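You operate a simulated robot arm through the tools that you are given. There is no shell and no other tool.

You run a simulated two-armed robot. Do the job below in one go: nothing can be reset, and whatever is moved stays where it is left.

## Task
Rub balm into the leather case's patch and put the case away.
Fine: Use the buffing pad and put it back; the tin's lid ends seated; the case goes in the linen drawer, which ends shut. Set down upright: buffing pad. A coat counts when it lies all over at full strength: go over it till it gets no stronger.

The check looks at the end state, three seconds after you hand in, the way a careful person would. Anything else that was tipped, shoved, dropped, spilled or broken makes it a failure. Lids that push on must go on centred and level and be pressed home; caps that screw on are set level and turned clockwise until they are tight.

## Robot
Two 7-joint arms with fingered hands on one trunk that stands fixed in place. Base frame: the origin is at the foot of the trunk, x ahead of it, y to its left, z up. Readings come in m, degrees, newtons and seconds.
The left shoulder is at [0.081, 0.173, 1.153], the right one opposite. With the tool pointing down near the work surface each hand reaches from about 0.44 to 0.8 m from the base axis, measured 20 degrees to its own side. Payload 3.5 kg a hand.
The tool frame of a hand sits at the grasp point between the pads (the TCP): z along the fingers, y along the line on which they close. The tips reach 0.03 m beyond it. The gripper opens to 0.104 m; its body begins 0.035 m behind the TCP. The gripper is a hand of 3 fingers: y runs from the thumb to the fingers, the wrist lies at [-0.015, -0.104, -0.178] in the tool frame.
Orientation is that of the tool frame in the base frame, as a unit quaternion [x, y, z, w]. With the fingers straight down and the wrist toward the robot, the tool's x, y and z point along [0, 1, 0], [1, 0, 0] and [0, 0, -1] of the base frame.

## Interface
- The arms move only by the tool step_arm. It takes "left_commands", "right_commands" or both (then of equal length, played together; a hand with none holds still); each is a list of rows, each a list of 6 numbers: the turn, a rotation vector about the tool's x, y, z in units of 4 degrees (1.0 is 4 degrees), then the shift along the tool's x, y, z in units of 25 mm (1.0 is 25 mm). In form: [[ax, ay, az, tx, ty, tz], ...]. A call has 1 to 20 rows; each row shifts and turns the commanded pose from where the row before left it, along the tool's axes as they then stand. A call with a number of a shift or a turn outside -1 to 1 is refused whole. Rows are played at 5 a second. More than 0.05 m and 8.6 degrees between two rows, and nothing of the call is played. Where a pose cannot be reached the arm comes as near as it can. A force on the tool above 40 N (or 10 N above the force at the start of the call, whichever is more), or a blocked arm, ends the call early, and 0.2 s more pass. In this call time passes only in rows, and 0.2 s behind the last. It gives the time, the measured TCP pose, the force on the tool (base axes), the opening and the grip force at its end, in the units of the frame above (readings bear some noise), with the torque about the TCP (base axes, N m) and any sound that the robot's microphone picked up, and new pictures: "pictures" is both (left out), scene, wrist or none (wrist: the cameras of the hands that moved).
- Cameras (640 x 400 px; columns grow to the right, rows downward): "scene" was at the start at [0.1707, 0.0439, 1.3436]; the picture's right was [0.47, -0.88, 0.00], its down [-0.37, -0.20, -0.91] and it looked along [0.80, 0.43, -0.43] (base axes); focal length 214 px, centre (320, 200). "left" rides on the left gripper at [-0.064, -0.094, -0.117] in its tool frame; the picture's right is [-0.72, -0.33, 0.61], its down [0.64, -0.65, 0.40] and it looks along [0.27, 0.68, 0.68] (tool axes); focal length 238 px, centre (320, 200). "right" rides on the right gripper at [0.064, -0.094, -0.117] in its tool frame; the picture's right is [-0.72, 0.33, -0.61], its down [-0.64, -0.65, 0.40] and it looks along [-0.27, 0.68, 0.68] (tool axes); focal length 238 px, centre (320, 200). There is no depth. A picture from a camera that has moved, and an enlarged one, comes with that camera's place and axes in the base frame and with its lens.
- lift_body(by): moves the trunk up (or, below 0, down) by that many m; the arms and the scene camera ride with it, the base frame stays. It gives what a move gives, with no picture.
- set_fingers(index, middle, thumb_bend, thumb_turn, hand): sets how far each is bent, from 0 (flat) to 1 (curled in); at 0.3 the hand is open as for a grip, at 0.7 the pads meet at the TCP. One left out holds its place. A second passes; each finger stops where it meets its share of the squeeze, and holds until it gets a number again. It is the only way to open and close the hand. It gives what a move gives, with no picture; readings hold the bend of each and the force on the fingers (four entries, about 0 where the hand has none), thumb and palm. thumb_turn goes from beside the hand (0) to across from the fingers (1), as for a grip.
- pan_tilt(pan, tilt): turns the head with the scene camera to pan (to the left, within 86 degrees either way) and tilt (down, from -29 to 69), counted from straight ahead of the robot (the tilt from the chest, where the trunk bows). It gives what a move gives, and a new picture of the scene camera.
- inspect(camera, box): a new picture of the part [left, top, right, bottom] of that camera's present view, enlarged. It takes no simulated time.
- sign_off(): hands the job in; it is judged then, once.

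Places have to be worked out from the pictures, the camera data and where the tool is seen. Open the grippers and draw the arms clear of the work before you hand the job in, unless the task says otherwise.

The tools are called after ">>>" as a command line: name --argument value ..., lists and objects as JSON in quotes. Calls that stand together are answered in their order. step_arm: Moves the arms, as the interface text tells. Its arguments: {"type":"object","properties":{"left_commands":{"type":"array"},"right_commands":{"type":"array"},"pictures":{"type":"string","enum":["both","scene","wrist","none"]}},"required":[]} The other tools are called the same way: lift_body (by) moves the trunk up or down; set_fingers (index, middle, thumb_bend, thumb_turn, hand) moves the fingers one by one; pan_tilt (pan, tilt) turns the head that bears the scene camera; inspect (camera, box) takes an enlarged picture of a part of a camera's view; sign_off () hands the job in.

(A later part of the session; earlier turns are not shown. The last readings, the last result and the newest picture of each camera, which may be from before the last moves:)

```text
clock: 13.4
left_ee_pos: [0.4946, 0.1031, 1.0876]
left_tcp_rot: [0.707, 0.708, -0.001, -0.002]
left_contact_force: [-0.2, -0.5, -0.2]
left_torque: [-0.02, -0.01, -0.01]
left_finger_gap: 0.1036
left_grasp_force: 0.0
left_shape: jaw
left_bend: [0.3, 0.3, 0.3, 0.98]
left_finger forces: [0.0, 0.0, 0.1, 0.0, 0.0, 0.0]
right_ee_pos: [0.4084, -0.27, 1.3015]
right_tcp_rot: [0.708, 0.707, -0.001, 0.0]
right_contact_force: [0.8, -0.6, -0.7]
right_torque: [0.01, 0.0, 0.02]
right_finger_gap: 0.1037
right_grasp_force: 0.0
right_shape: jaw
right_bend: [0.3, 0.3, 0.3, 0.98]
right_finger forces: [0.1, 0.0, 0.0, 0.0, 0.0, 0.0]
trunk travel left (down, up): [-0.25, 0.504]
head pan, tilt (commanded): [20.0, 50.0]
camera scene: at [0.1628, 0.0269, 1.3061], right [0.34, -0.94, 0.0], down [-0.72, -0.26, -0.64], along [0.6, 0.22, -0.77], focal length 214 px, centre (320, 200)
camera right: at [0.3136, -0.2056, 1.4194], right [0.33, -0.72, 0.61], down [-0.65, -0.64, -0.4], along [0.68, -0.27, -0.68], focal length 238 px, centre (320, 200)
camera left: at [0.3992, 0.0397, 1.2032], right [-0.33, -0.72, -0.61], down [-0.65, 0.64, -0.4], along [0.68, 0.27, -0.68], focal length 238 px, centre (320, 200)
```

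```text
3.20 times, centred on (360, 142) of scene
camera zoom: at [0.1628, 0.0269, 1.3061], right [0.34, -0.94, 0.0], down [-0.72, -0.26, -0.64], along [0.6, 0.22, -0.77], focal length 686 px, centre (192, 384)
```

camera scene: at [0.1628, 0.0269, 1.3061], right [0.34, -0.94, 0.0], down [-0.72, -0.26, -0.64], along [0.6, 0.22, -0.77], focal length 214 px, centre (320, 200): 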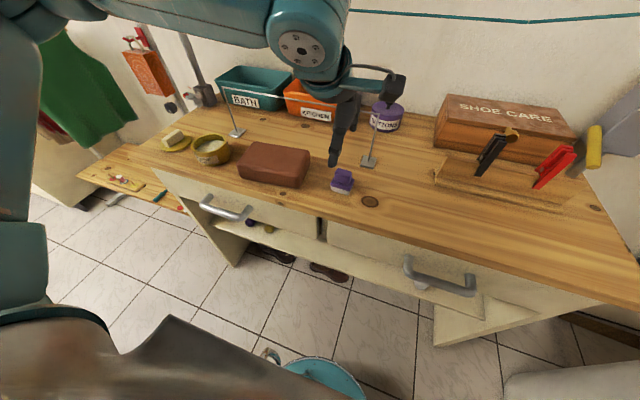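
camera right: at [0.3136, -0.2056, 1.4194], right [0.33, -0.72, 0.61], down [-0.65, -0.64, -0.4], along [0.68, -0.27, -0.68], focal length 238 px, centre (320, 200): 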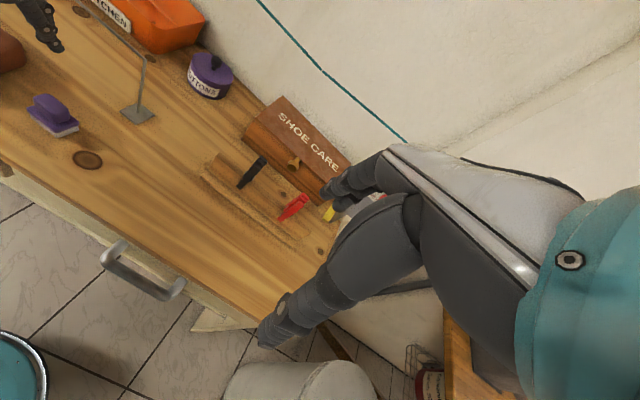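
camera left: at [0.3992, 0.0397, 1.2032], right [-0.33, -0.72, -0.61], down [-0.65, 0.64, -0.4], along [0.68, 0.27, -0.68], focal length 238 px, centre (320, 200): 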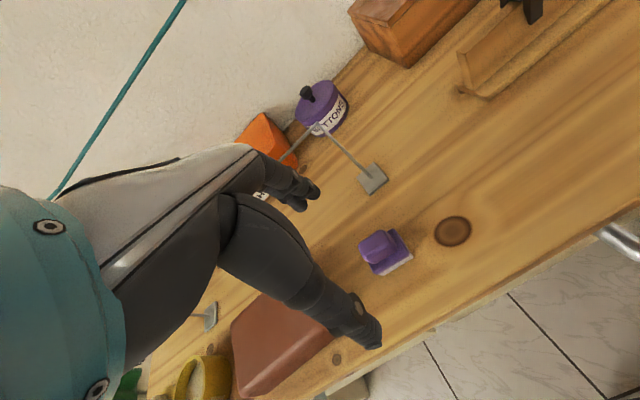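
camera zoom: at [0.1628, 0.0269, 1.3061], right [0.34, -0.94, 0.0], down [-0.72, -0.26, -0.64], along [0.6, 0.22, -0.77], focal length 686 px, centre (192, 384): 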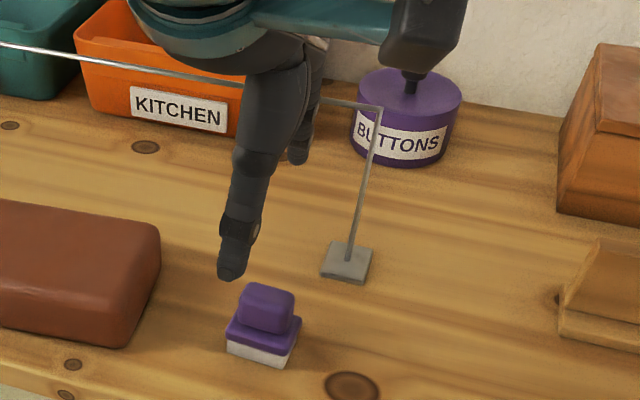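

Pad sits square to the base axes: centre ≈ (0.536, 0.1035), handle top z ≈ 0.957, rail post at (0.663, 0.06) with rod at z≈1.05. I'll move over the pad and lower to about z 0.99, then check.

>>> step_arm --left_commands '[[0, 0, 0, 0.0, 0.42, 0.5], [0, 0, 0, 0.0, 0.42, 0.8], [0, 0, 0, 0.0, 0.42, 1.0], [0, 0, 0, 0.0, 0.4, 1.0], [0, 0, 0, 0, 0, 0.5]]' --pictures "both"

>>> inspect --camera "left" --box '[220, 140, 420, 360]'

>>> inspect --camera "right" --box '[0, 20, 180, 160]'

>>> inspect --camera "scene" --box '[290, 90, 410, 205]'

```text
clock: 14.6
left_ee_pos: [0.5351, 0.106, 0.9945]
left_tcp_rot: [0.708, 0.706, 0.0, 0.001]
left_contact_force: [-0.1, 1.0, -0.1]
left_torque: [-0.02, 0.01, 0.01]
left_finger_gap: 0.1038
left_grasp_force: 0.1
left_shape: jaw
left_bend: [0.3, 0.3, 0.3, 0.98]
left_finger forces: [0.0, 0.0, 0.0, 0.1, 0.0, 0.0]
right_ee_pos: [0.4075, -0.2692, 1.3034]
right_tcp_rot: [0.707, 0.707, 0.0, 0.0]
right_contact_force: [0.2, -0.5, -0.4]
right_torque: [-0.01, -0.02, -0.01]
right_finger_gap: 0.1033
right_grasp_force: 0.1
right_shape: jaw
right_bend: [0.3, 0.3, 0.3, 0.98]
right_finger forces: [0.1, 0.0, 0.0, 0.0, 0.0, 0.0]
trunk travel left (down, up): [-0.25, 0.504]
head pan, tilt (commanded): [20.0, 50.0]
camera scene: at [0.1619, 0.0268, 1.3063], right [0.34, -0.94, 0.0], down [-0.72, -0.26, -0.64], along [0.6, 0.22, -0.77], focal length 214 px, centre (320, 200)
camera left: at [0.4398, 0.0428, 1.1108], right [-0.33, -0.72, -0.61], down [-0.65, 0.64, -0.4], along [0.68, 0.27, -0.68], focal length 238 px, centre (320, 200)
```

scene: 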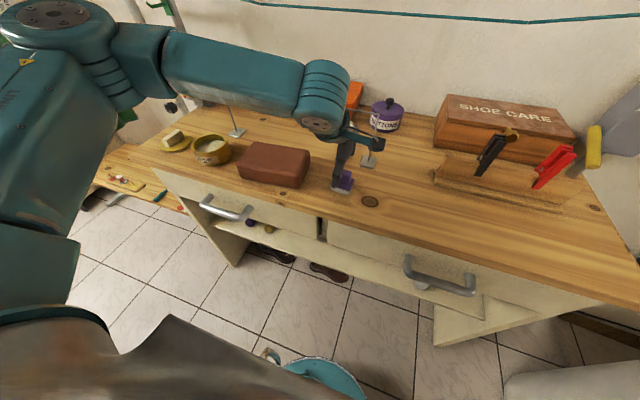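
left: 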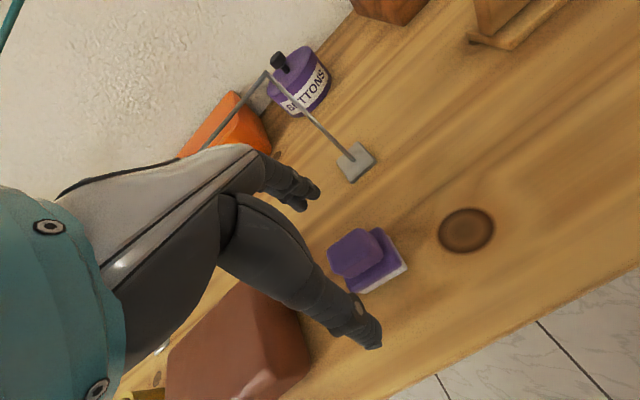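

```text
1.82 times, centred on (320, 250) of left
camera zoom: at [0.4398, 0.0428, 1.1108], right [-0.33, -0.72, -0.61], down [-0.65, 0.64, -0.4], along [0.68, 0.27, -0.68], focal length 433 px, centre (320, 109)
```

zoom: 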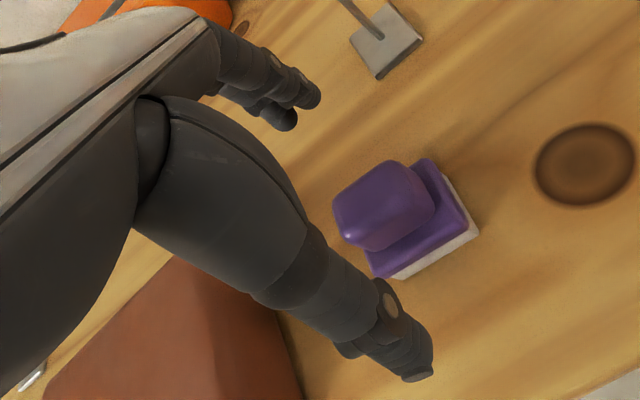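

```text
2.86 times, centred on (90, 90) of right
camera zoom: at [0.3126, -0.2057, 1.4198], right [0.33, -0.72, 0.61], down [-0.65, -0.64, -0.4], along [0.68, -0.27, -0.68], focal length 681 px, centre (977, 514)
```

zoom: 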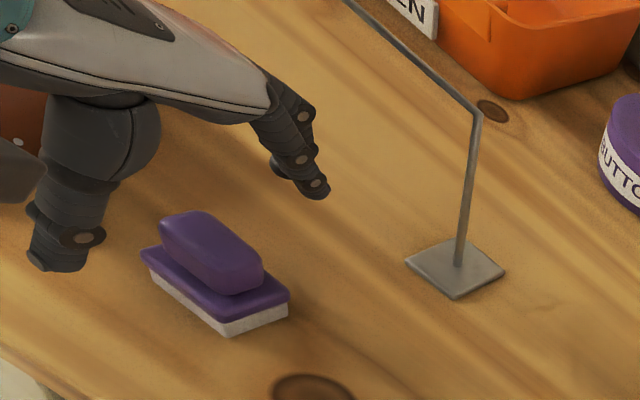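

```text
3.48 times, centred on (350, 148) of scene
camera zoom: at [0.1619, 0.0268, 1.3063], right [0.34, -0.94, 0.0], down [-0.72, -0.26, -0.64], along [0.6, 0.22, -0.77], focal length 746 px, centre (216, 383)
```

zoom: 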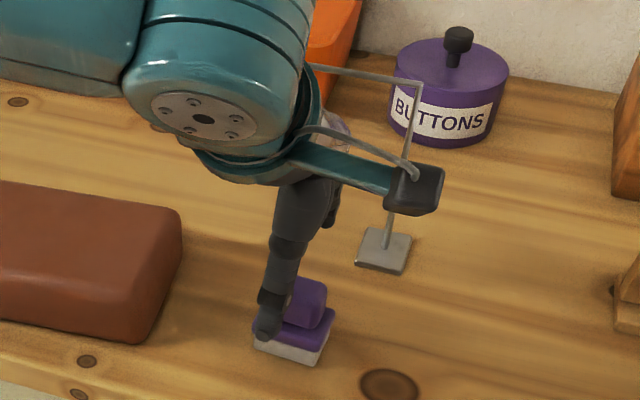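

The predicted and seen handle positions agree within about 3 mm. I'll shift slightly right and lower to z≈0.966 with the fingers either side of the handle.

>>> step_arm --left_commands '[[0, 0, 0, -0.12, 0, 0.4], [0, 0, 0, 0, 0, 0.4], [0, 0, 0, 0, 0, 0.35]]' --pictures "wrist"

>>> inspect --camera "left" --box '[240, 160, 420, 360]'

>>> inspect --camera "right" --box '[0, 50, 120, 150]'

```text
clock: 15.4
left_ee_pos: [0.5323, 0.1091, 0.9668]
left_tcp_rot: [0.708, 0.706, -0.001, 0.0]
left_contact_force: [-0.3, 0.0, 0.5]
left_torque: [-0.02, -0.03, -0.02]
left_finger_gap: 0.1036
left_grasp_force: 0.1
left_shape: jaw
left_bend: [0.3, 0.3, 0.3, 0.98]
left_finger forces: [0.0, 0.0, 0.0, 0.0, 0.0, 0.0]
left hand out of reach, approached as far as the arm can: row 2
right_ee_pos: [0.4075, -0.2691, 1.3038]
right_tcp_rot: [0.707, 0.707, -0.001, 0.0]
right_contact_force: [0.3, -0.4, 0.2]
right_torque: [0.02, 0.04, -0.03]
right_finger_gap: 0.1038
right_grasp_force: 0.1
right_shape: jaw
right_bend: [0.3, 0.3, 0.3, 0.98]
right_finger forces: [0.1, 0.1, 0.1, 0.0, 0.1, 0.0]
trunk travel left (down, up): [-0.25, 0.504]
head pan, tilt (commanded): [20.0, 50.0]
camera left: at [0.4382, 0.0455, 1.083], right [-0.33, -0.72, -0.61], down [-0.65, 0.64, -0.41], along [0.68, 0.27, -0.68], focal length 238 px, centre (320, 200)
```

left: 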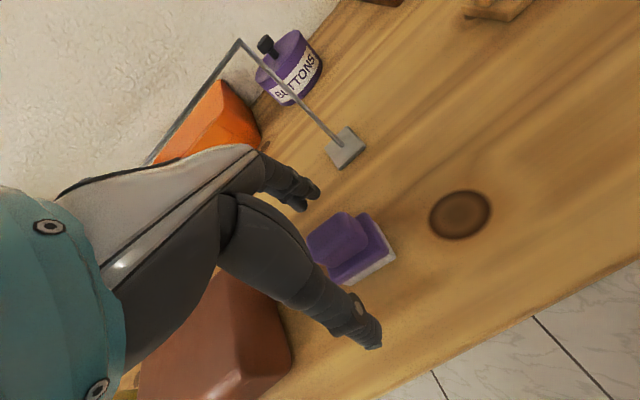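

```text
2.00 times, centred on (330, 260) of left
camera zoom: at [0.4382, 0.0455, 1.083], right [-0.33, -0.72, -0.61], down [-0.65, 0.64, -0.41], along [0.68, 0.27, -0.68], focal length 477 px, centre (300, 80)
```

zoom: 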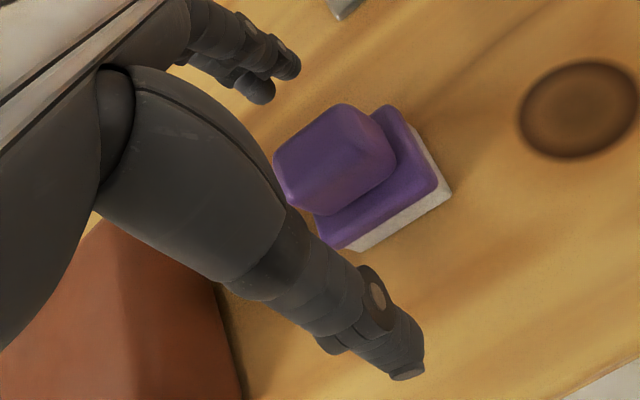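

```text
4.00 times, centred on (60, 100) of right
camera zoom: at [0.3127, -0.2057, 1.4198], right [0.33, -0.72, 0.61], down [-0.65, -0.64, -0.4], along [0.68, -0.27, -0.68], focal length 953 px, centre (1360, 600)
```

zoom: 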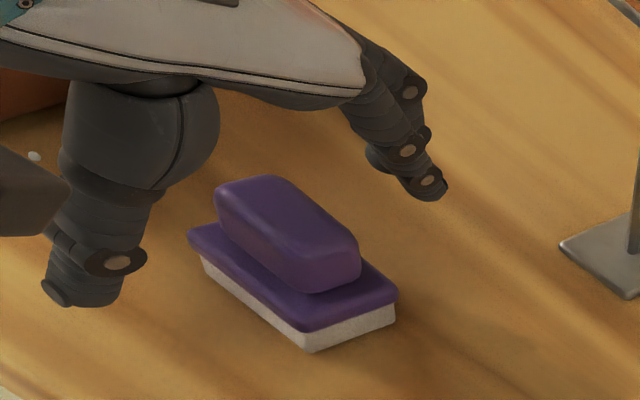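

The left arm hit its inward reach limit there (6 mm short in y). I'll raise the trunk 0.15 m to give the arm a better bend, then come back down over the pad.

>>> lift_body --by 0.15

>>> step_arm --left_commands '[[0, 0, 0, 0, 0, 1], [0, 0, 0, 0, 0, 1], [0, 0, 0, 0, 0, 1], [0, 0, 0, 0, 0, 1], [0, 0, 0, 0, 0, 1]]' --pictures "both"

```text
clock: 17.2
left_ee_pos: [0.5121, 0.1078, 1.1694]
left_tcp_rot: [0.707, 0.705, 0.038, 0.04]
left_contact_force: [0.3, 0.0, 0.6]
left_torque: [0.0, 0.0, -0.02]
left_finger_gap: 0.1038
left_grasp_force: 0.1
left_shape: jaw
left_bend: [0.3, 0.3, 0.3, 0.98]
left_finger forces: [0.0, 0.0, 0.0, 0.1, 0.0, 0.0]
right_ee_pos: [0.4101, -0.2698, 1.4539]
right_tcp_rot: [0.707, 0.707, 0.0, 0.001]
right_contact_force: [-0.4, -0.1, 0.9]
right_torque: [0.01, 0.0, -0.02]
right_finger_gap: 0.1039
right_grasp_force: 0.2
right_shape: jaw
right_bend: [0.3, 0.3, 0.3, 0.98]
right_finger forces: [0.0, 0.0, 0.0, 0.0, 0.0, 0.0]
trunk travel left (down, up): [-0.4, 0.354]
head pan, tilt (commanded): [20.0, 50.0]
```

```text
clock: 18.4
left_ee_pos: [0.5065, 0.1499, 1.0654]
left_tcp_rot: [0.707, 0.705, 0.038, 0.039]
left_contact_force: [0.2, 0.7, -0.1]
left_torque: [0.0, 0.0, 0.0]
left_finger_gap: 0.1039
left_grasp_force: 0.2
left_shape: jaw
left_bend: [0.3, 0.3, 0.3, 0.98]
left_finger forces: [0.0, 0.1, 0.0, 0.1, 0.1, 0.0]
left hand out of reach, approached as far as the arm can: row 1, 2, 3, 4, 5
right_ee_pos: [0.4078, -0.2696, 1.4541]
right_tcp_rot: [0.708, 0.706, 0.0, 0.001]
right_contact_force: [0.1, -0.5, -0.1]
right_torque: [0.0, -0.02, 0.01]
right_finger_gap: 0.1036
right_grasp_force: 0.1
right_shape: jaw
right_bend: [0.3, 0.3, 0.3, 0.98]
right_finger forces: [0.1, 0.0, 0.0, 0.1, 0.0, 0.0]
trunk travel left (down, up): [-0.4, 0.354]
head pan, tilt (commanded): [20.0, 50.0]
camera scene: at [0.1113, 0.027, 1.4586], right [0.34, -0.94, 0.0], down [-0.72, -0.26, -0.64], along [0.6, 0.22, -0.77], focal length 214 px, centre (320, 200)
camera left: at [0.4008, 0.0869, 1.1713], right [-0.26, -0.72, -0.64], down [-0.6, 0.64, -0.47], along [0.75, 0.27, -0.6], focal length 238 px, centre (320, 200)
```

scene: 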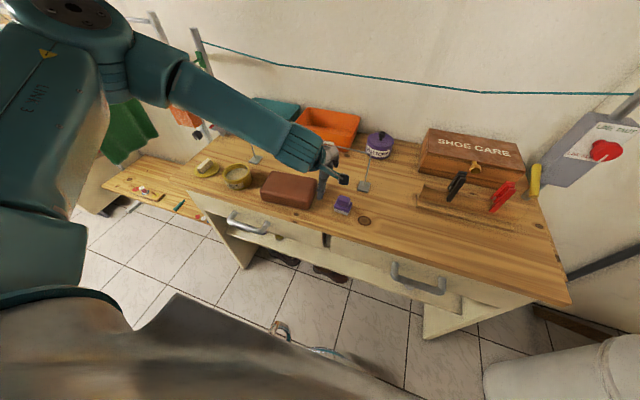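
left: 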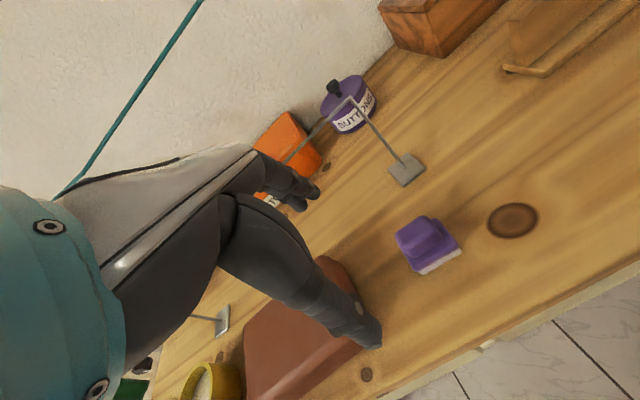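

Raising made the inward reach worse (the trunk leans back as it rises), so lowering should help. I'll raise the left hand well clear first, level it, then lower the trunk.

>>> step_arm --left_commands '[[0, 0, 0, 0.3, -0.4, -1], [0, 0, 0, 0.3, -0.4, -1], [0, 0, 0, 0.3, -0.4, -1], [0, 0, 0, 0.3, -0.4, -1], [0, 0, 0, 0.3, -0.4, -1], [0, 0, 0, 0.3, -0.4, -1], [0, 0, 0, 0.3, -0.2, -1], [0.8, 0, 0, 0.3, 0, -1], [0.76, 0, 0, 0.3, 0, -1]]' --pictures "none"

```text
clock: 20.4
left_ee_pos: [0.4215, 0.2191, 1.2839]
left_tcp_rot: [0.708, 0.706, -0.001, 0.001]
left_contact_force: [0.0, 0.5, -0.8]
left_torque: [-0.02, 0.01, -0.01]
left_finger_gap: 0.1037
left_grasp_force: 0.0
left_shape: jaw
left_bend: [0.3, 0.3, 0.3, 0.98]
left_finger forces: [0.0, 0.0, 0.1, 0.1, 0.1, 0.0]
right_ee_pos: [0.4076, -0.2698, 1.4543]
right_tcp_rot: [0.708, 0.706, 0.0, 0.0]
right_contact_force: [0.6, 0.6, -0.7]
right_torque: [-0.03, -0.06, 0.0]
right_finger_gap: 0.1037
right_grasp_force: 0.0
right_shape: jaw
right_bend: [0.3, 0.3, 0.3, 0.98]
right_finger forces: [0.0, 0.0, 0.0, 0.0, 0.1, 0.0]
trunk travel left (down, up): [-0.4, 0.354]
head pan, tilt (commanded): [20.0, 50.0]
```

The left hand is level at (0.42, 0.22, 1.28). I'll lower the trunk by 0.22 m, which leaves the hand around z 1.06, above everything on the bench.

>>> lift_body --by -0.22

>>> pan_tilt --pan 20 --tilt 45

```text
clock: 22.7
left_ee_pos: [0.4209, 0.2165, 1.0629]
left_tcp_rot: [0.708, 0.707, 0.0, 0.001]
left_contact_force: [-1.7, 0.3, -0.5]
left_torque: [-0.03, -0.04, 0.04]
left_finger_gap: 0.1038
left_grasp_force: 0.1
left_shape: jaw
left_bend: [0.3, 0.3, 0.3, 0.98]
left_finger forces: [0.1, 0.1, 0.1, 0.1, 0.0, 0.0]
right_ee_pos: [0.4066, -0.2693, 1.2343]
right_tcp_rot: [0.707, 0.707, 0.0, 0.0]
right_contact_force: [-0.8, 0.4, 0.5]
right_torque: [0.01, -0.02, -0.02]
right_finger_gap: 0.1036
right_grasp_force: 0.1
right_shape: jaw
right_bend: [0.3, 0.3, 0.3, 0.98]
right_finger forces: [0.0, 0.0, 0.0, 0.1, 0.0, 0.0]
trunk travel left (down, up): [-0.18, 0.574]
head pan, tilt (commanded): [20.0, 50.0]
```

```text
clock: 23.4
left_ee_pos: [0.4222, 0.2164, 1.0623]
left_tcp_rot: [0.707, 0.707, 0.0, 0.001]
left_contact_force: [0.5, -0.3, -0.2]
left_torque: [0.04, 0.0, 0.04]
left_finger_gap: 0.1036
left_grasp_force: 0.1
left_shape: jaw
left_bend: [0.3, 0.3, 0.3, 0.98]
left_finger forces: [0.1, 0.0, 0.1, 0.1, 0.0, 0.0]
right_ee_pos: [0.4084, -0.2703, 1.2333]
right_tcp_rot: [0.708, 0.706, 0.0, -0.001]
right_contact_force: [-0.2, -0.1, -0.2]
right_torque: [0.0, 0.03, 0.01]
right_finger_gap: 0.1033
right_grasp_force: 0.1
right_shape: jaw
right_bend: [0.3, 0.3, 0.3, 0.98]
right_finger forces: [0.1, 0.1, 0.0, 0.0, 0.0, 0.0]
trunk travel left (down, up): [-0.18, 0.574]
head pan, tilt (commanded): [20.0, 45.0]
camera scene: at [0.1994, 0.0282, 1.2408], right [0.34, -0.94, 0.0], down [-0.66, -0.24, -0.71], along [0.66, 0.24, -0.71], focal length 214 px, centre (320, 200)
```

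scene: 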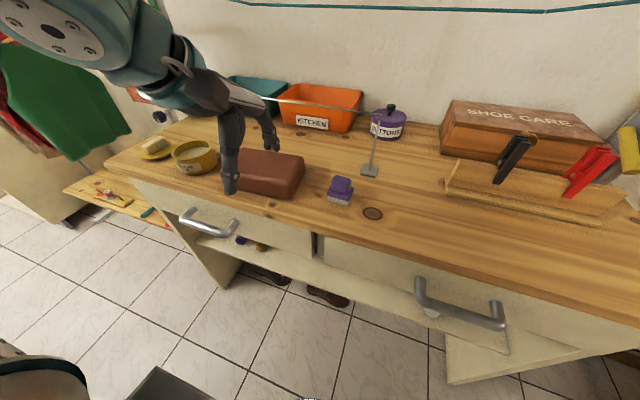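

The scene camera moved forward with the trunk, so the shoulder is closer now. I'll move the left hand over the pad to (0.536, 0.103, 1.0).

>>> step_arm --left_commands '[[0, 0, 0, -0.76, 0.76, 0], [0, 0, 0, -0.76, 0.76, 0.2], [0, 0, 0, -0.76, 0.76, 0.4], [0, 0, 0, -0.76, 0.76, 0.6], [0, 0, 0, -0.76, 0.76, 0.6], [0, 0, 0, -0.76, 0.76, 0.6], [0, 0, 0, 0, 0, 0]]' --pictures "both"

```text
clock: 25.0
left_ee_pos: [0.5347, 0.1036, 1.0021]
left_tcp_rot: [0.708, 0.706, 0.001, 0.002]
left_contact_force: [-0.6, -0.1, 0.0]
left_torque: [-0.01, 0.0, -0.01]
left_finger_gap: 0.1038
left_grasp_force: 0.0
left_shape: jaw
left_bend: [0.3, 0.3, 0.3, 0.98]
left_finger forces: [0.1, 0.0, 0.0, 0.1, 0.0, 0.1]
right_ee_pos: [0.4068, -0.2699, 1.2336]
right_tcp_rot: [0.707, 0.707, 0.0, 0.0]
right_contact_force: [-0.3, -0.3, -0.2]
right_torque: [-0.01, -0.01, 0.02]
right_finger_gap: 0.1036
right_grasp_force: 0.0
right_shape: jaw
right_bend: [0.3, 0.3, 0.3, 0.98]
right_finger forces: [0.0, 0.0, 0.0, 0.0, 0.1, 0.1]
trunk travel left (down, up): [-0.18, 0.574]
head pan, tilt (commanded): [20.0, 45.0]
camera scene: at [0.1989, 0.0281, 1.2411], right [0.34, -0.94, 0.0], down [-0.66, -0.24, -0.71], along [0.66, 0.24, -0.71], focal length 214 px, centre (320, 200)
camera left: at [0.4391, 0.0399, 1.117], right [-0.33, -0.72, -0.61], down [-0.65, 0.64, -0.41], along [0.69, 0.27, -0.68], focal length 238 px, centre (320, 200)
```

scene: 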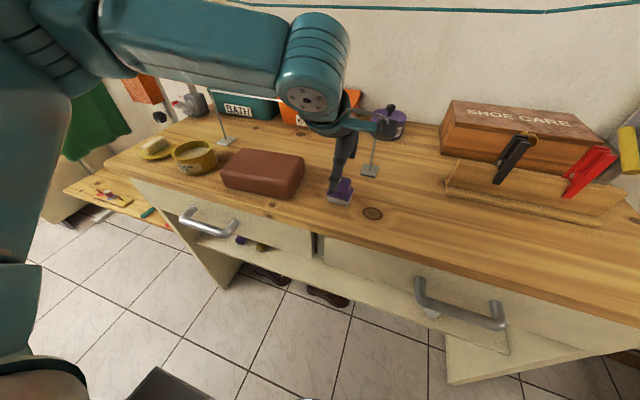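
left: 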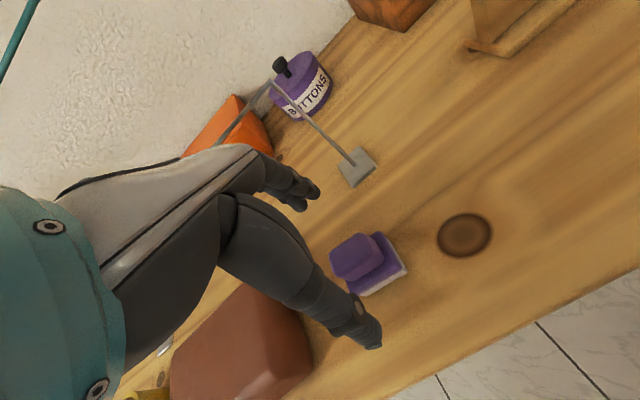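

Reach is fine here now, and the handle appears within a few mm of where I expect. Lowering straight to z≈0.965.

>>> step_arm --left_commands '[[0, 0, 0, -0.08, 0.04, 0.5], [0, 0, 0, 0, 0, 0.5], [0, 0, 0, 0, 0, 0.48], [0, 0, 0, 0, 0, 0]]' --pictures "wrist"

>>> inspect --camera "right" --box '[0, 0, 160, 120]'

>>> inspect --camera "left" --box '[240, 160, 420, 360]'

>>> inspect --camera "scene" --box '[300, 130, 400, 220]'

```text
clock: 26.0
left_ee_pos: [0.5358, 0.1004, 0.9646]
left_tcp_rot: [0.708, 0.706, 0.0, 0.002]
left_contact_force: [0.1, 0.3, 0.3]
left_torque: [0.02, 0.01, -0.01]
left_finger_gap: 0.1038
left_grasp_force: 0.1
left_shape: jaw
left_bend: [0.3, 0.3, 0.3, 0.98]
left_finger forces: [0.1, 0.0, 0.0, 0.0, 0.0, 0.0]
right_ee_pos: [0.4082, -0.2692, 1.2335]
right_tcp_rot: [0.708, 0.707, 0.0, 0.0]
right_contact_force: [-0.4, 0.2, -0.1]
right_torque: [-0.01, 0.02, 0.04]
right_finger_gap: 0.1035
right_grasp_force: 0.0
right_shape: jaw
right_bend: [0.3, 0.3, 0.3, 0.98]
right_finger forces: [0.0, 0.0, 0.0, 0.0, 0.0, 0.0]
trunk travel left (down, up): [-0.18, 0.574]
head pan, tilt (commanded): [20.0, 45.0]
camera left: at [0.4409, 0.0371, 1.0804], right [-0.33, -0.72, -0.61], down [-0.65, 0.64, -0.41], along [0.69, 0.27, -0.68], focal length 238 px, centre (320, 200)
```

left: 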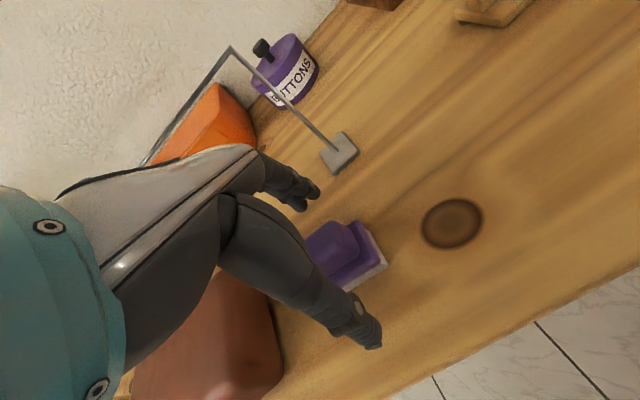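

```text
3.33 times, centred on (80, 60) of right
camera zoom: at [0.3134, -0.2062, 1.3506], right [0.33, -0.72, 0.61], down [-0.65, -0.64, -0.4], along [0.68, -0.27, -0.68], focal length 794 px, centre (1120, 667)
```

zoom: 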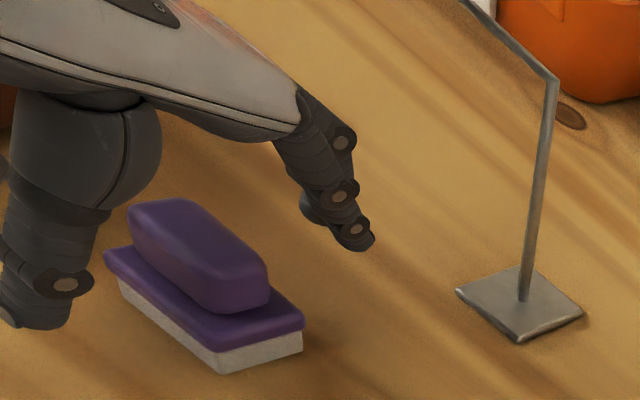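

```text
2.00 times, centred on (330, 260) of left
camera zoom: at [0.4409, 0.0371, 1.0804], right [-0.33, -0.72, -0.61], down [-0.65, 0.64, -0.41], along [0.69, 0.27, -0.68], focal length 477 px, centre (300, 80)
```

zoom: 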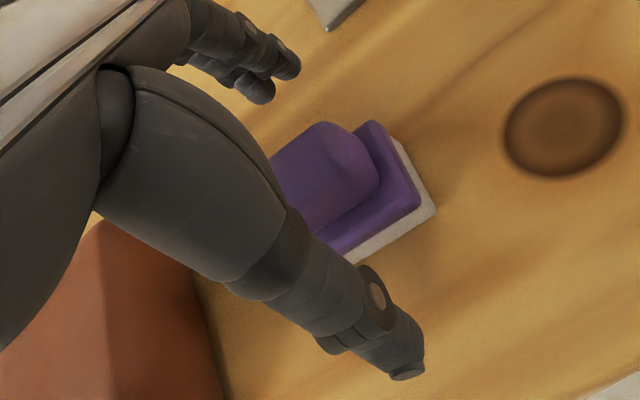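

```text
4.44 times, centred on (350, 175) of scene
camera zoom: at [0.1994, 0.0282, 1.2409], right [0.34, -0.94, 0.0], down [-0.66, -0.24, -0.71], along [0.66, 0.24, -0.71], focal length 953 px, centre (187, 311)
```

zoom: 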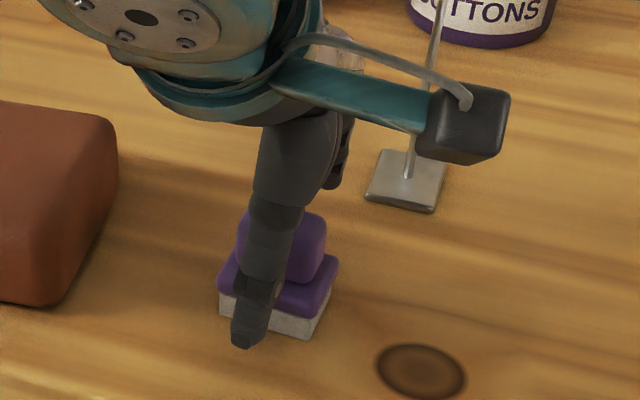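

The hand straddles the handle with no contact. I'll close the three fingers on the handle.

>>> set_fingers --hand "left" --index 0.8 --middle 0.8 --thumb_bend 0.8

>>> inspect --camera "right" --box '[0, 0, 160, 120]'

>>> inspect --camera "left" --box '[240, 160, 420, 360]'

```text
clock: 27.0
left_ee_pos: [0.5348, 0.1005, 0.9645]
left_tcp_rot: [0.707, 0.707, 0.0, 0.001]
left_contact_force: [0.3, -0.1, -0.9]
left_torque: [-0.02, 0.03, -0.02]
left_finger_gap: 0.0203
left_grasp_force: 19.9
left_shape: fingers
left_bend: [0.72, 0.72, 0.62, 0.94]
left_finger forces: [11.6, 8.2, 0.0, 0.0, 20.4, 0.0]
right_ee_pos: [0.4079, -0.2698, 1.2339]
right_tcp_rot: [0.708, 0.707, 0.0, -0.001]
right_contact_force: [-0.2, 0.3, 0.2]
right_torque: [0.01, 0.0, -0.02]
right_finger_gap: 0.1036
right_grasp_force: 0.0
right_shape: jaw
right_bend: [0.3, 0.3, 0.3, 0.98]
right_finger forces: [0.0, 0.0, 0.0, 0.0, 0.0, 0.0]
trunk travel left (down, up): [-0.18, 0.574]
head pan, tilt (commanded): [20.0, 45.0]
```

```text
3.33 times, centred on (80, 60) of right
camera zoom: at [0.3135, -0.2062, 1.3506], right [0.33, -0.72, 0.61], down [-0.65, -0.64, -0.4], along [0.68, -0.27, -0.68], focal length 794 px, centre (1120, 667)
```

zoom: 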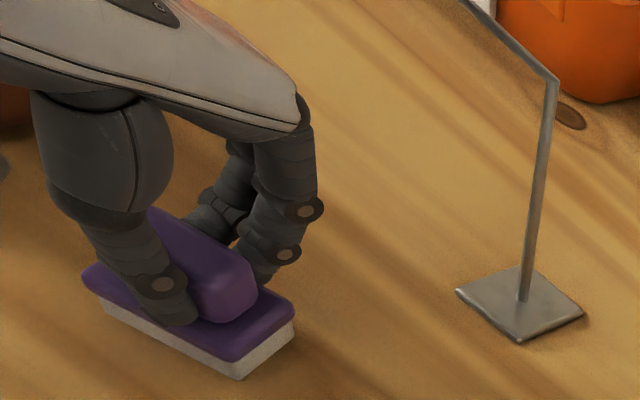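

```text
2.00 times, centred on (330, 260) of left
camera zoom: at [0.4409, 0.0371, 1.0805], right [-0.33, -0.72, -0.61], down [-0.65, 0.64, -0.41], along [0.69, 0.27, -0.68], focal length 477 px, centre (300, 80)
```

zoom: 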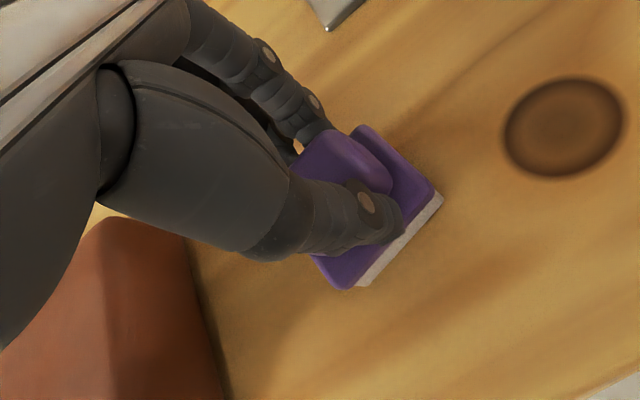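

The grip holds (20 N, gap 20 mm), but the pad seems to have yawed in the fingers. I'll look closer from both sides before lifting.

>>> inspect --camera "right" --box '[0, 40, 90, 100]'

>>> inspect --camera "scene" --box '[310, 160, 390, 215]'

>>> inspect --camera "left" --box '[300, 210, 400, 290]'

```text
6.67 times, centred on (45, 70) of right
camera zoom: at [0.3135, -0.2062, 1.3506], right [0.33, -0.72, 0.61], down [-0.65, -0.64, -0.4], along [0.68, -0.27, -0.68], focal length 1589 px, centre (2153, 1067)
```

zoom: 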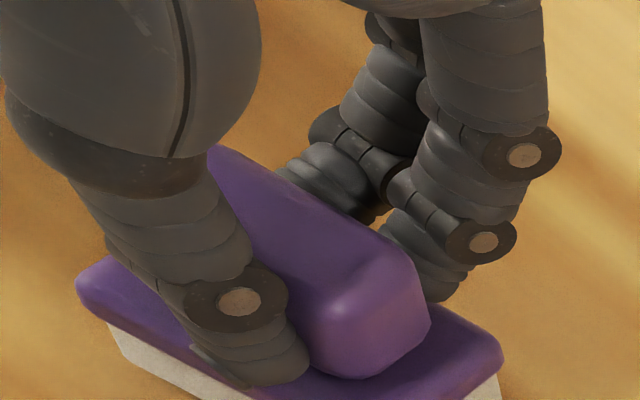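

```text
7.27 times, centred on (350, 188) of scene
camera zoom: at [0.1995, 0.0282, 1.2409], right [0.34, -0.94, 0.0], down [-0.66, -0.24, -0.71], along [0.66, 0.24, -0.71], focal length 1560 px, centre (102, 291)
```

zoom: 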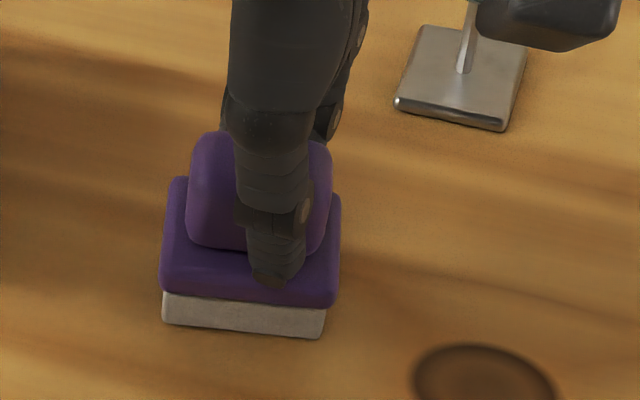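

```text
5.00 times, centred on (350, 250) of left
camera zoom: at [0.4409, 0.0371, 1.0805], right [-0.33, -0.72, -0.61], down [-0.65, 0.64, -0.41], along [0.69, 0.27, -0.68], focal length 1192 px, centre (170, -50)
```

zoom: 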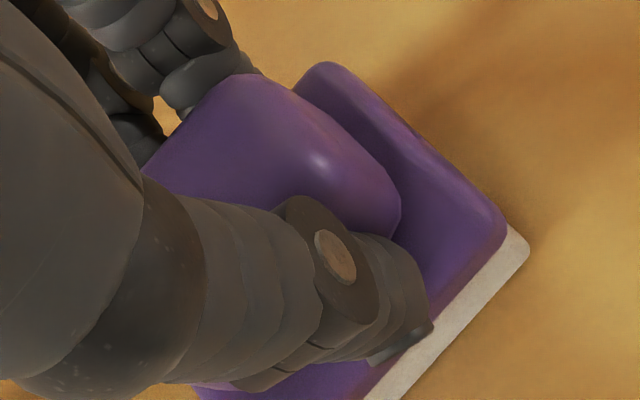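

The pad is yawed about 12–15° counter-clockwise in the grip but held squarely between thumb and both fingers. I'll lift it a little and check it stays.

>>> step_arm --left_commands '[[0, 0, 0, 0, 0, -0.4], [0, 0, 0, 0, 0, -0.6], [0, 0, 0, 0, 0, -1], [0, 0, 0, 0, 0, -1], [0, 0, 0, 0, 0, -1]]' --pictures "both"

>>> inspect --camera "right" --box '[0, 0, 120, 80]'

>>> inspect --camera "left" --box '[280, 190, 400, 290]'

>>> inspect --camera "scene" --box '[300, 120, 400, 200]'

```text
clock: 28.2
left_ee_pos: [0.5397, 0.1054, 1.0698]
left_tcp_rot: [0.709, 0.706, 0.0, 0.002]
left_contact_force: [-0.2, 0.5, -1.1]
left_torque: [0.0, -0.01, 0.03]
left_finger_gap: 0.0207
left_grasp_force: 19.7
left_shape: fingers
left_bend: [0.72, 0.72, 0.62, 0.94]
left_finger forces: [11.5, 8.3, 0.1, 0.0, 20.3, 0.1]
left hand out of reach, approached as far as the arm can: row 5
right_ee_pos: [0.4076, -0.2699, 1.2336]
right_tcp_rot: [0.708, 0.706, 0.0, 0.0]
right_contact_force: [-0.6, -0.2, 0.2]
right_torque: [0.02, 0.02, 0.0]
right_finger_gap: 0.1036
right_grasp_force: 0.0
right_shape: jaw
right_bend: [0.3, 0.3, 0.3, 0.98]
right_finger forces: [0.0, 0.0, 0.0, 0.0, 0.1, 0.0]
trunk travel left (down, up): [-0.18, 0.574]
head pan, tilt (commanded): [20.0, 45.0]
camera scene: at [0.1989, 0.0281, 1.241], right [0.34, -0.94, 0.0], down [-0.66, -0.24, -0.71], along [0.66, 0.24, -0.71], focal length 214 px, centre (320, 200)
camera left: at [0.4437, 0.0421, 1.187], right [-0.33, -0.72, -0.61], down [-0.65, 0.64, -0.41], along [0.69, 0.27, -0.68], focal length 238 px, centre (320, 200)
```

scene: 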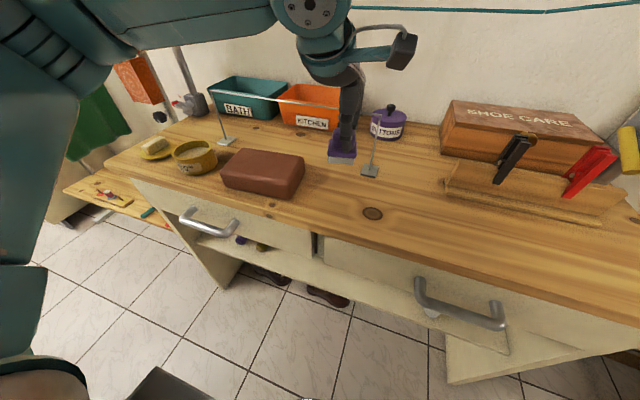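
left: 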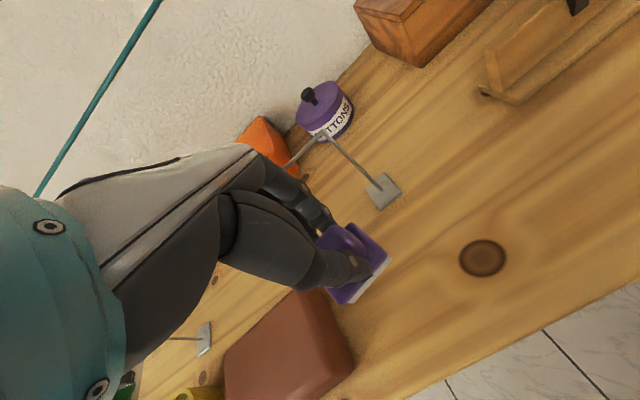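

```text
5.00 times, centred on (60, 40) of right
camera zoom: at [0.3129, -0.2063, 1.3508], right [0.33, -0.72, 0.61], down [-0.65, -0.64, -0.4], along [0.68, -0.27, -0.68], focal length 1192 px, centre (1620, 1000)
```

zoom: 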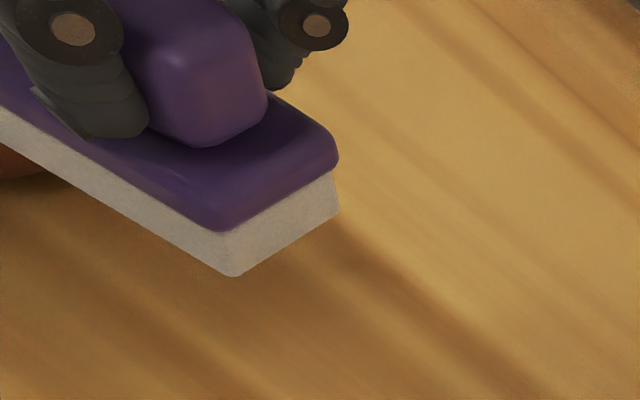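

```text
4.00 times, centred on (340, 240) of left
camera zoom: at [0.4437, 0.0421, 1.187], right [-0.33, -0.72, -0.61], down [-0.65, 0.64, -0.41], along [0.69, 0.27, -0.68], focal length 953 px, centre (240, 40)
```

zoom: 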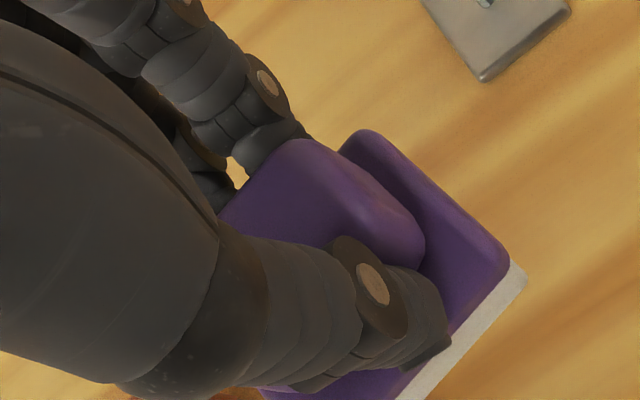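

```text
5.00 times, centred on (350, 160) of scene
camera zoom: at [0.1989, 0.0281, 1.241], right [0.34, -0.94, 0.0], down [-0.66, -0.24, -0.71], along [0.66, 0.24, -0.71], focal length 1072 px, centre (170, 400)
```

zoom: 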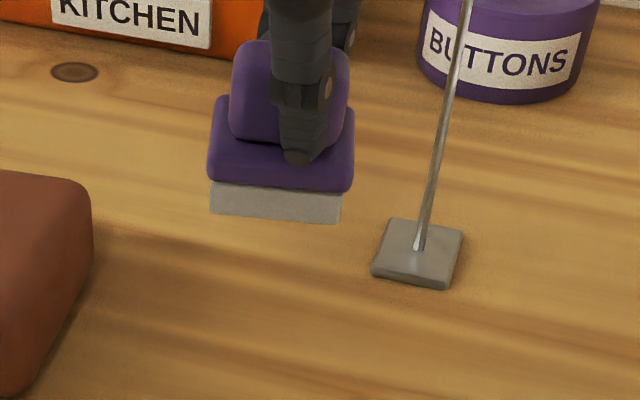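

The pad is lifted steadily; its white base is at about TCP−0.0615 and centred on the TCP. Now I'll zoom on the tin from the new head position to refine its centre before dipping.

>>> inspect --camera "scene" --box '[130, 120, 240, 185]'

>>> inspect --camera "scene" --box '[200, 130, 320, 215]'

```text
5.82 times, centred on (185, 152) of scene
camera zoom: at [0.1989, 0.0281, 1.241], right [0.34, -0.94, 0.0], down [-0.66, -0.24, -0.71], along [0.66, 0.24, -0.71], focal length 1248 px, centre (1106, 476)
```

zoom: 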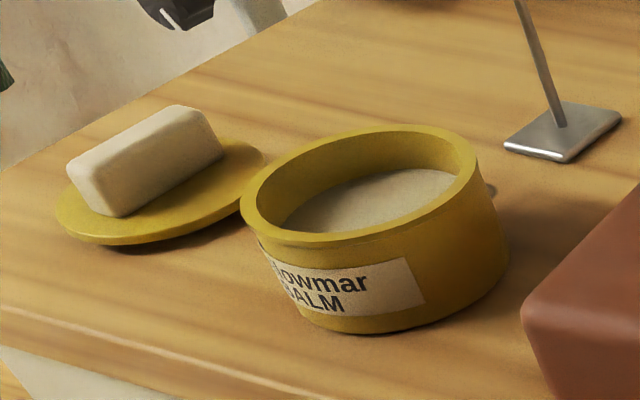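

```text
4.71 times, centred on (260, 172) of scene
camera zoom: at [0.1989, 0.0281, 1.241], right [0.34, -0.94, 0.0], down [-0.66, -0.24, -0.71], along [0.66, 0.24, -0.71], focal length 1009 px, centre (602, 329)
```

zoom: 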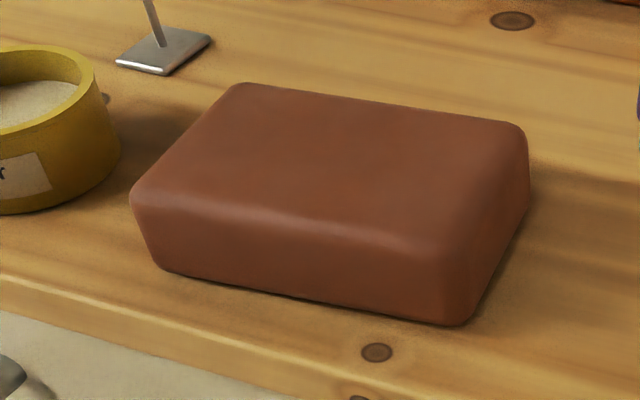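

Tin centre refines to about (0.530, 0.489), rim z 0.949, balm surface about 0.924. I'll carry the pad over to above the tin at a safe height.

>>> step_arm --left_commands '[[0, 0, 0, 0.97, 0, 0], [0, 0, 0, 0.97, 0, 0], [0, 0, 0, 0.97, 0, 0], [0, 0, 0, 0.97, 0, 0], [0, 0, 0, 0.97, 0, 0], [0, 0, 0, 0.97, 0, 0], [0, 0, 0, 0.97, 0, 0], [0, 0, 0, 0.97, 0, 0], [0, 0, 0, 0.97, 0, 0], [0, 0, 0, 0.97, 0, 0], [0, 0, 0, 0.97, 0, 0], [0, 0, 0, 0.97, 0, 0], [0, 0, 0, 0.97, 0, 0], [0, 0, 0, 0.97, 0, 0], [0, 0, 0, 0.97, 0, 0], [0, 0, 0, 0.97, -0.1, 0], [0, 0, 0, 0, 0, 0]]' --pictures "both"

>>> inspect --camera "scene" --box '[110, 80, 260, 190]'

>>> inspect --camera "left" --box '[240, 160, 440, 340]'

```text
clock: 31.8
left_ee_pos: [0.5358, 0.4927, 1.0674]
left_tcp_rot: [0.709, 0.706, 0.0, 0.002]
left_contact_force: [0.0, -0.4, -1.5]
left_torque: [0.04, -0.01, 0.0]
left_finger_gap: 0.0203
left_grasp_force: 19.6
left_shape: fingers
left_bend: [0.72, 0.72, 0.62, 0.94]
left_finger forces: [11.3, 8.1, 0.1, 0.0, 20.1, 0.1]
right_ee_pos: [0.4083, -0.2702, 1.2334]
right_tcp_rot: [0.708, 0.706, 0.001, 0.0]
right_contact_force: [0.5, 0.4, 0.5]
right_torque: [-0.03, 0.0, 0.03]
right_finger_gap: 0.1037
right_grasp_force: 0.1
right_shape: jaw
right_bend: [0.3, 0.3, 0.3, 0.98]
right_finger forces: [0.1, 0.0, 0.1, 0.1, 0.0, 0.0]
trunk travel left (down, up): [-0.18, 0.574]
head pan, tilt (commanded): [20.0, 45.0]
camera scene: at [0.1995, 0.0282, 1.2409], right [0.34, -0.94, 0.0], down [-0.66, -0.24, -0.71], along [0.66, 0.24, -0.71], focal length 214 px, centre (320, 200)
camera left: at [0.4411, 0.4301, 1.1832], right [-0.33, -0.72, -0.61], down [-0.65, 0.64, -0.41], along [0.69, 0.27, -0.68], focal length 238 px, centre (320, 200)
```

scene: 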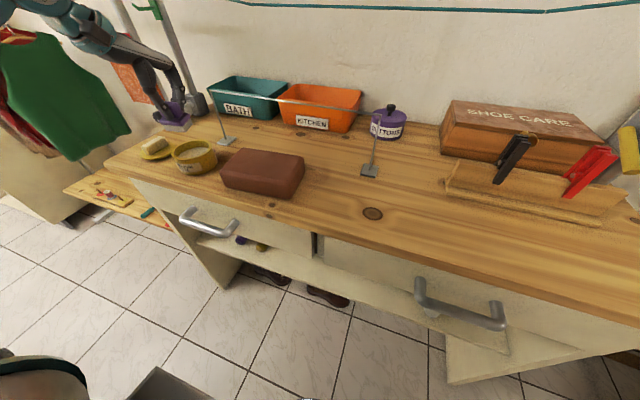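
left: 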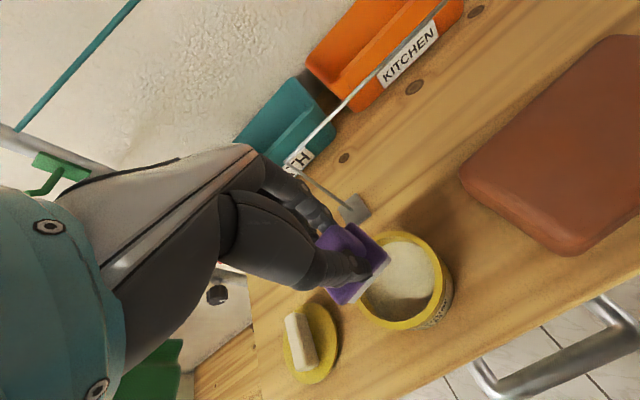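

```text
3.64 times, centred on (185, 135) of scene
camera zoom: at [0.1995, 0.0282, 1.2409], right [0.34, -0.94, 0.0], down [-0.66, -0.24, -0.71], along [0.66, 0.24, -0.71], focal length 780 px, centre (811, 436)
```

zoom: 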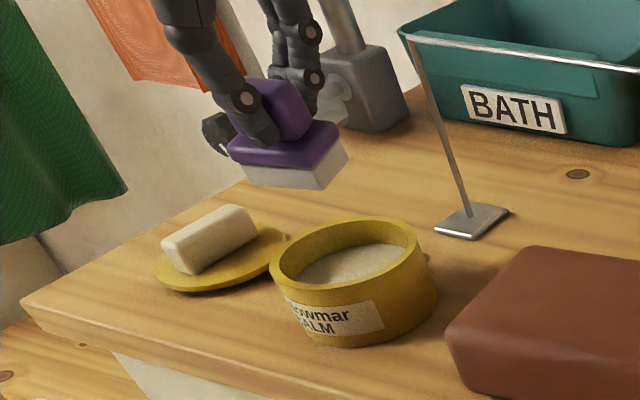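

```text
2.22 times, centred on (340, 250) of left
camera zoom: at [0.4411, 0.4301, 1.1832], right [-0.33, -0.72, -0.61], down [-0.65, 0.64, -0.41], along [0.69, 0.27, -0.68], focal length 530 px, centre (276, 89)
```

zoom: 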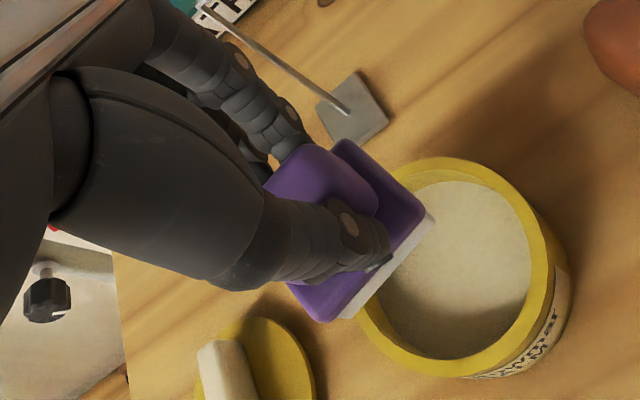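

The pad hangs beside-above the tin; tin centre from this camera agrees within ~7 mm. I'll nudge to the centre and lower until the pad is just inside the rim.

>>> step_arm --left_commands '[[0, 0, 0, -0.26, -0.2, 0], [0, 0, 0, 0, 0, 0.6], [0, 0, 0, 0, 0, 0.8], [0, 0, 0, 0, 0, 0.8], [0, 0, 0, 0, 0, 0.6], [0, 0, 0, 0, 0, 0]]' --pictures "both"

>>> inspect --camera "scene" --box '[130, 80, 250, 190]'

>>> inspect --camera "left" --box '[240, 160, 440, 340]'

```text
clock: 33.2
left_ee_pos: [0.534, 0.4875, 0.9989]
left_tcp_rot: [0.708, 0.707, 0.0, 0.001]
left_contact_force: [-0.3, -0.8, -1.7]
left_torque: [-0.02, -0.03, 0.02]
left_finger_gap: 0.0205
left_grasp_force: 20.0
left_shape: fingers
left_bend: [0.72, 0.72, 0.62, 0.94]
left_finger forces: [11.4, 8.2, 0.1, 0.0, 20.2, 0.1]
right_ee_pos: [0.4084, -0.27, 1.2333]
right_tcp_rot: [0.707, 0.707, 0.0, 0.0]
right_contact_force: [-0.7, -0.7, 0.2]
right_torque: [0.01, -0.03, 0.03]
right_finger_gap: 0.1035
right_grasp_force: 0.0
right_shape: jaw
right_bend: [0.3, 0.3, 0.3, 0.98]
right_finger forces: [0.1, 0.0, 0.0, 0.0, 0.0, 0.0]
trunk travel left (down, up): [-0.18, 0.574]
head pan, tilt (commanded): [20.0, 45.0]
camera scene: at [0.1995, 0.0283, 1.2409], right [0.34, -0.94, 0.0], down [-0.66, -0.24, -0.71], along [0.66, 0.24, -0.71], focal length 214 px, centre (320, 200)
camera left: at [0.4379, 0.4253, 1.1146], right [-0.33, -0.72, -0.61], down [-0.65, 0.64, -0.41], along [0.69, 0.27, -0.68], focal length 238 px, centre (320, 200)
```

scene: 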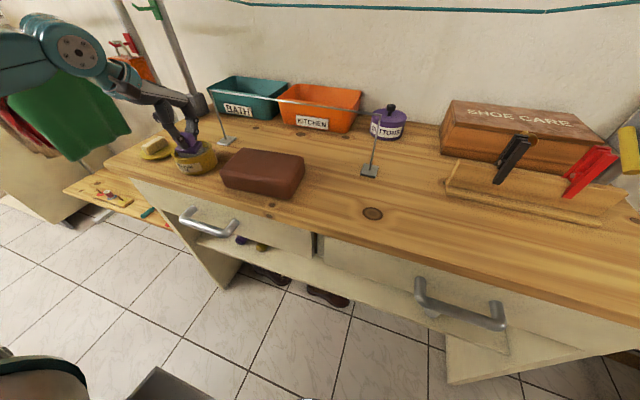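
left: 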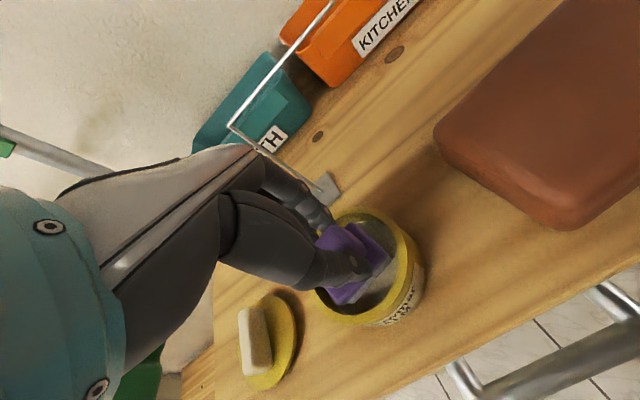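

```text
3.64 times, centred on (190, 135) of scene
camera zoom: at [0.1995, 0.0283, 1.2409], right [0.34, -0.94, 0.0], down [-0.66, -0.24, -0.71], along [0.66, 0.24, -0.71], focal length 780 px, centre (793, 436)
```

zoom: 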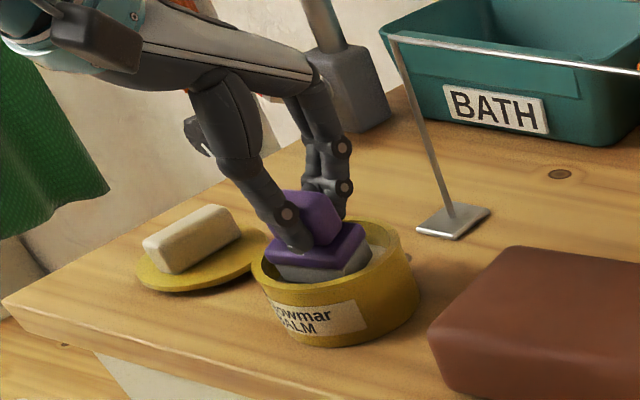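

```text
2.22 times, centred on (340, 250) of left
camera zoom: at [0.4379, 0.4253, 1.1146], right [-0.33, -0.72, -0.61], down [-0.65, 0.64, -0.41], along [0.69, 0.27, -0.68], focal length 530 px, centre (276, 89)
```

zoom: 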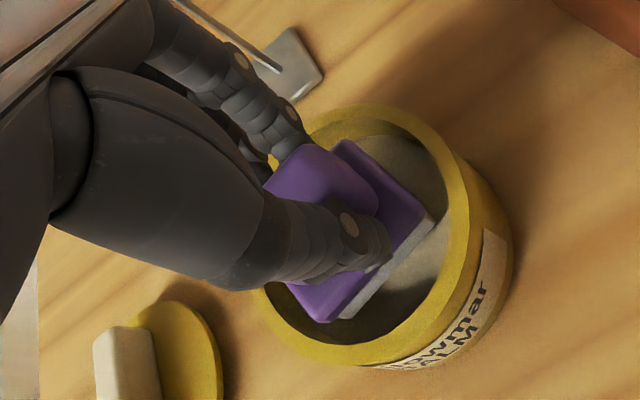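

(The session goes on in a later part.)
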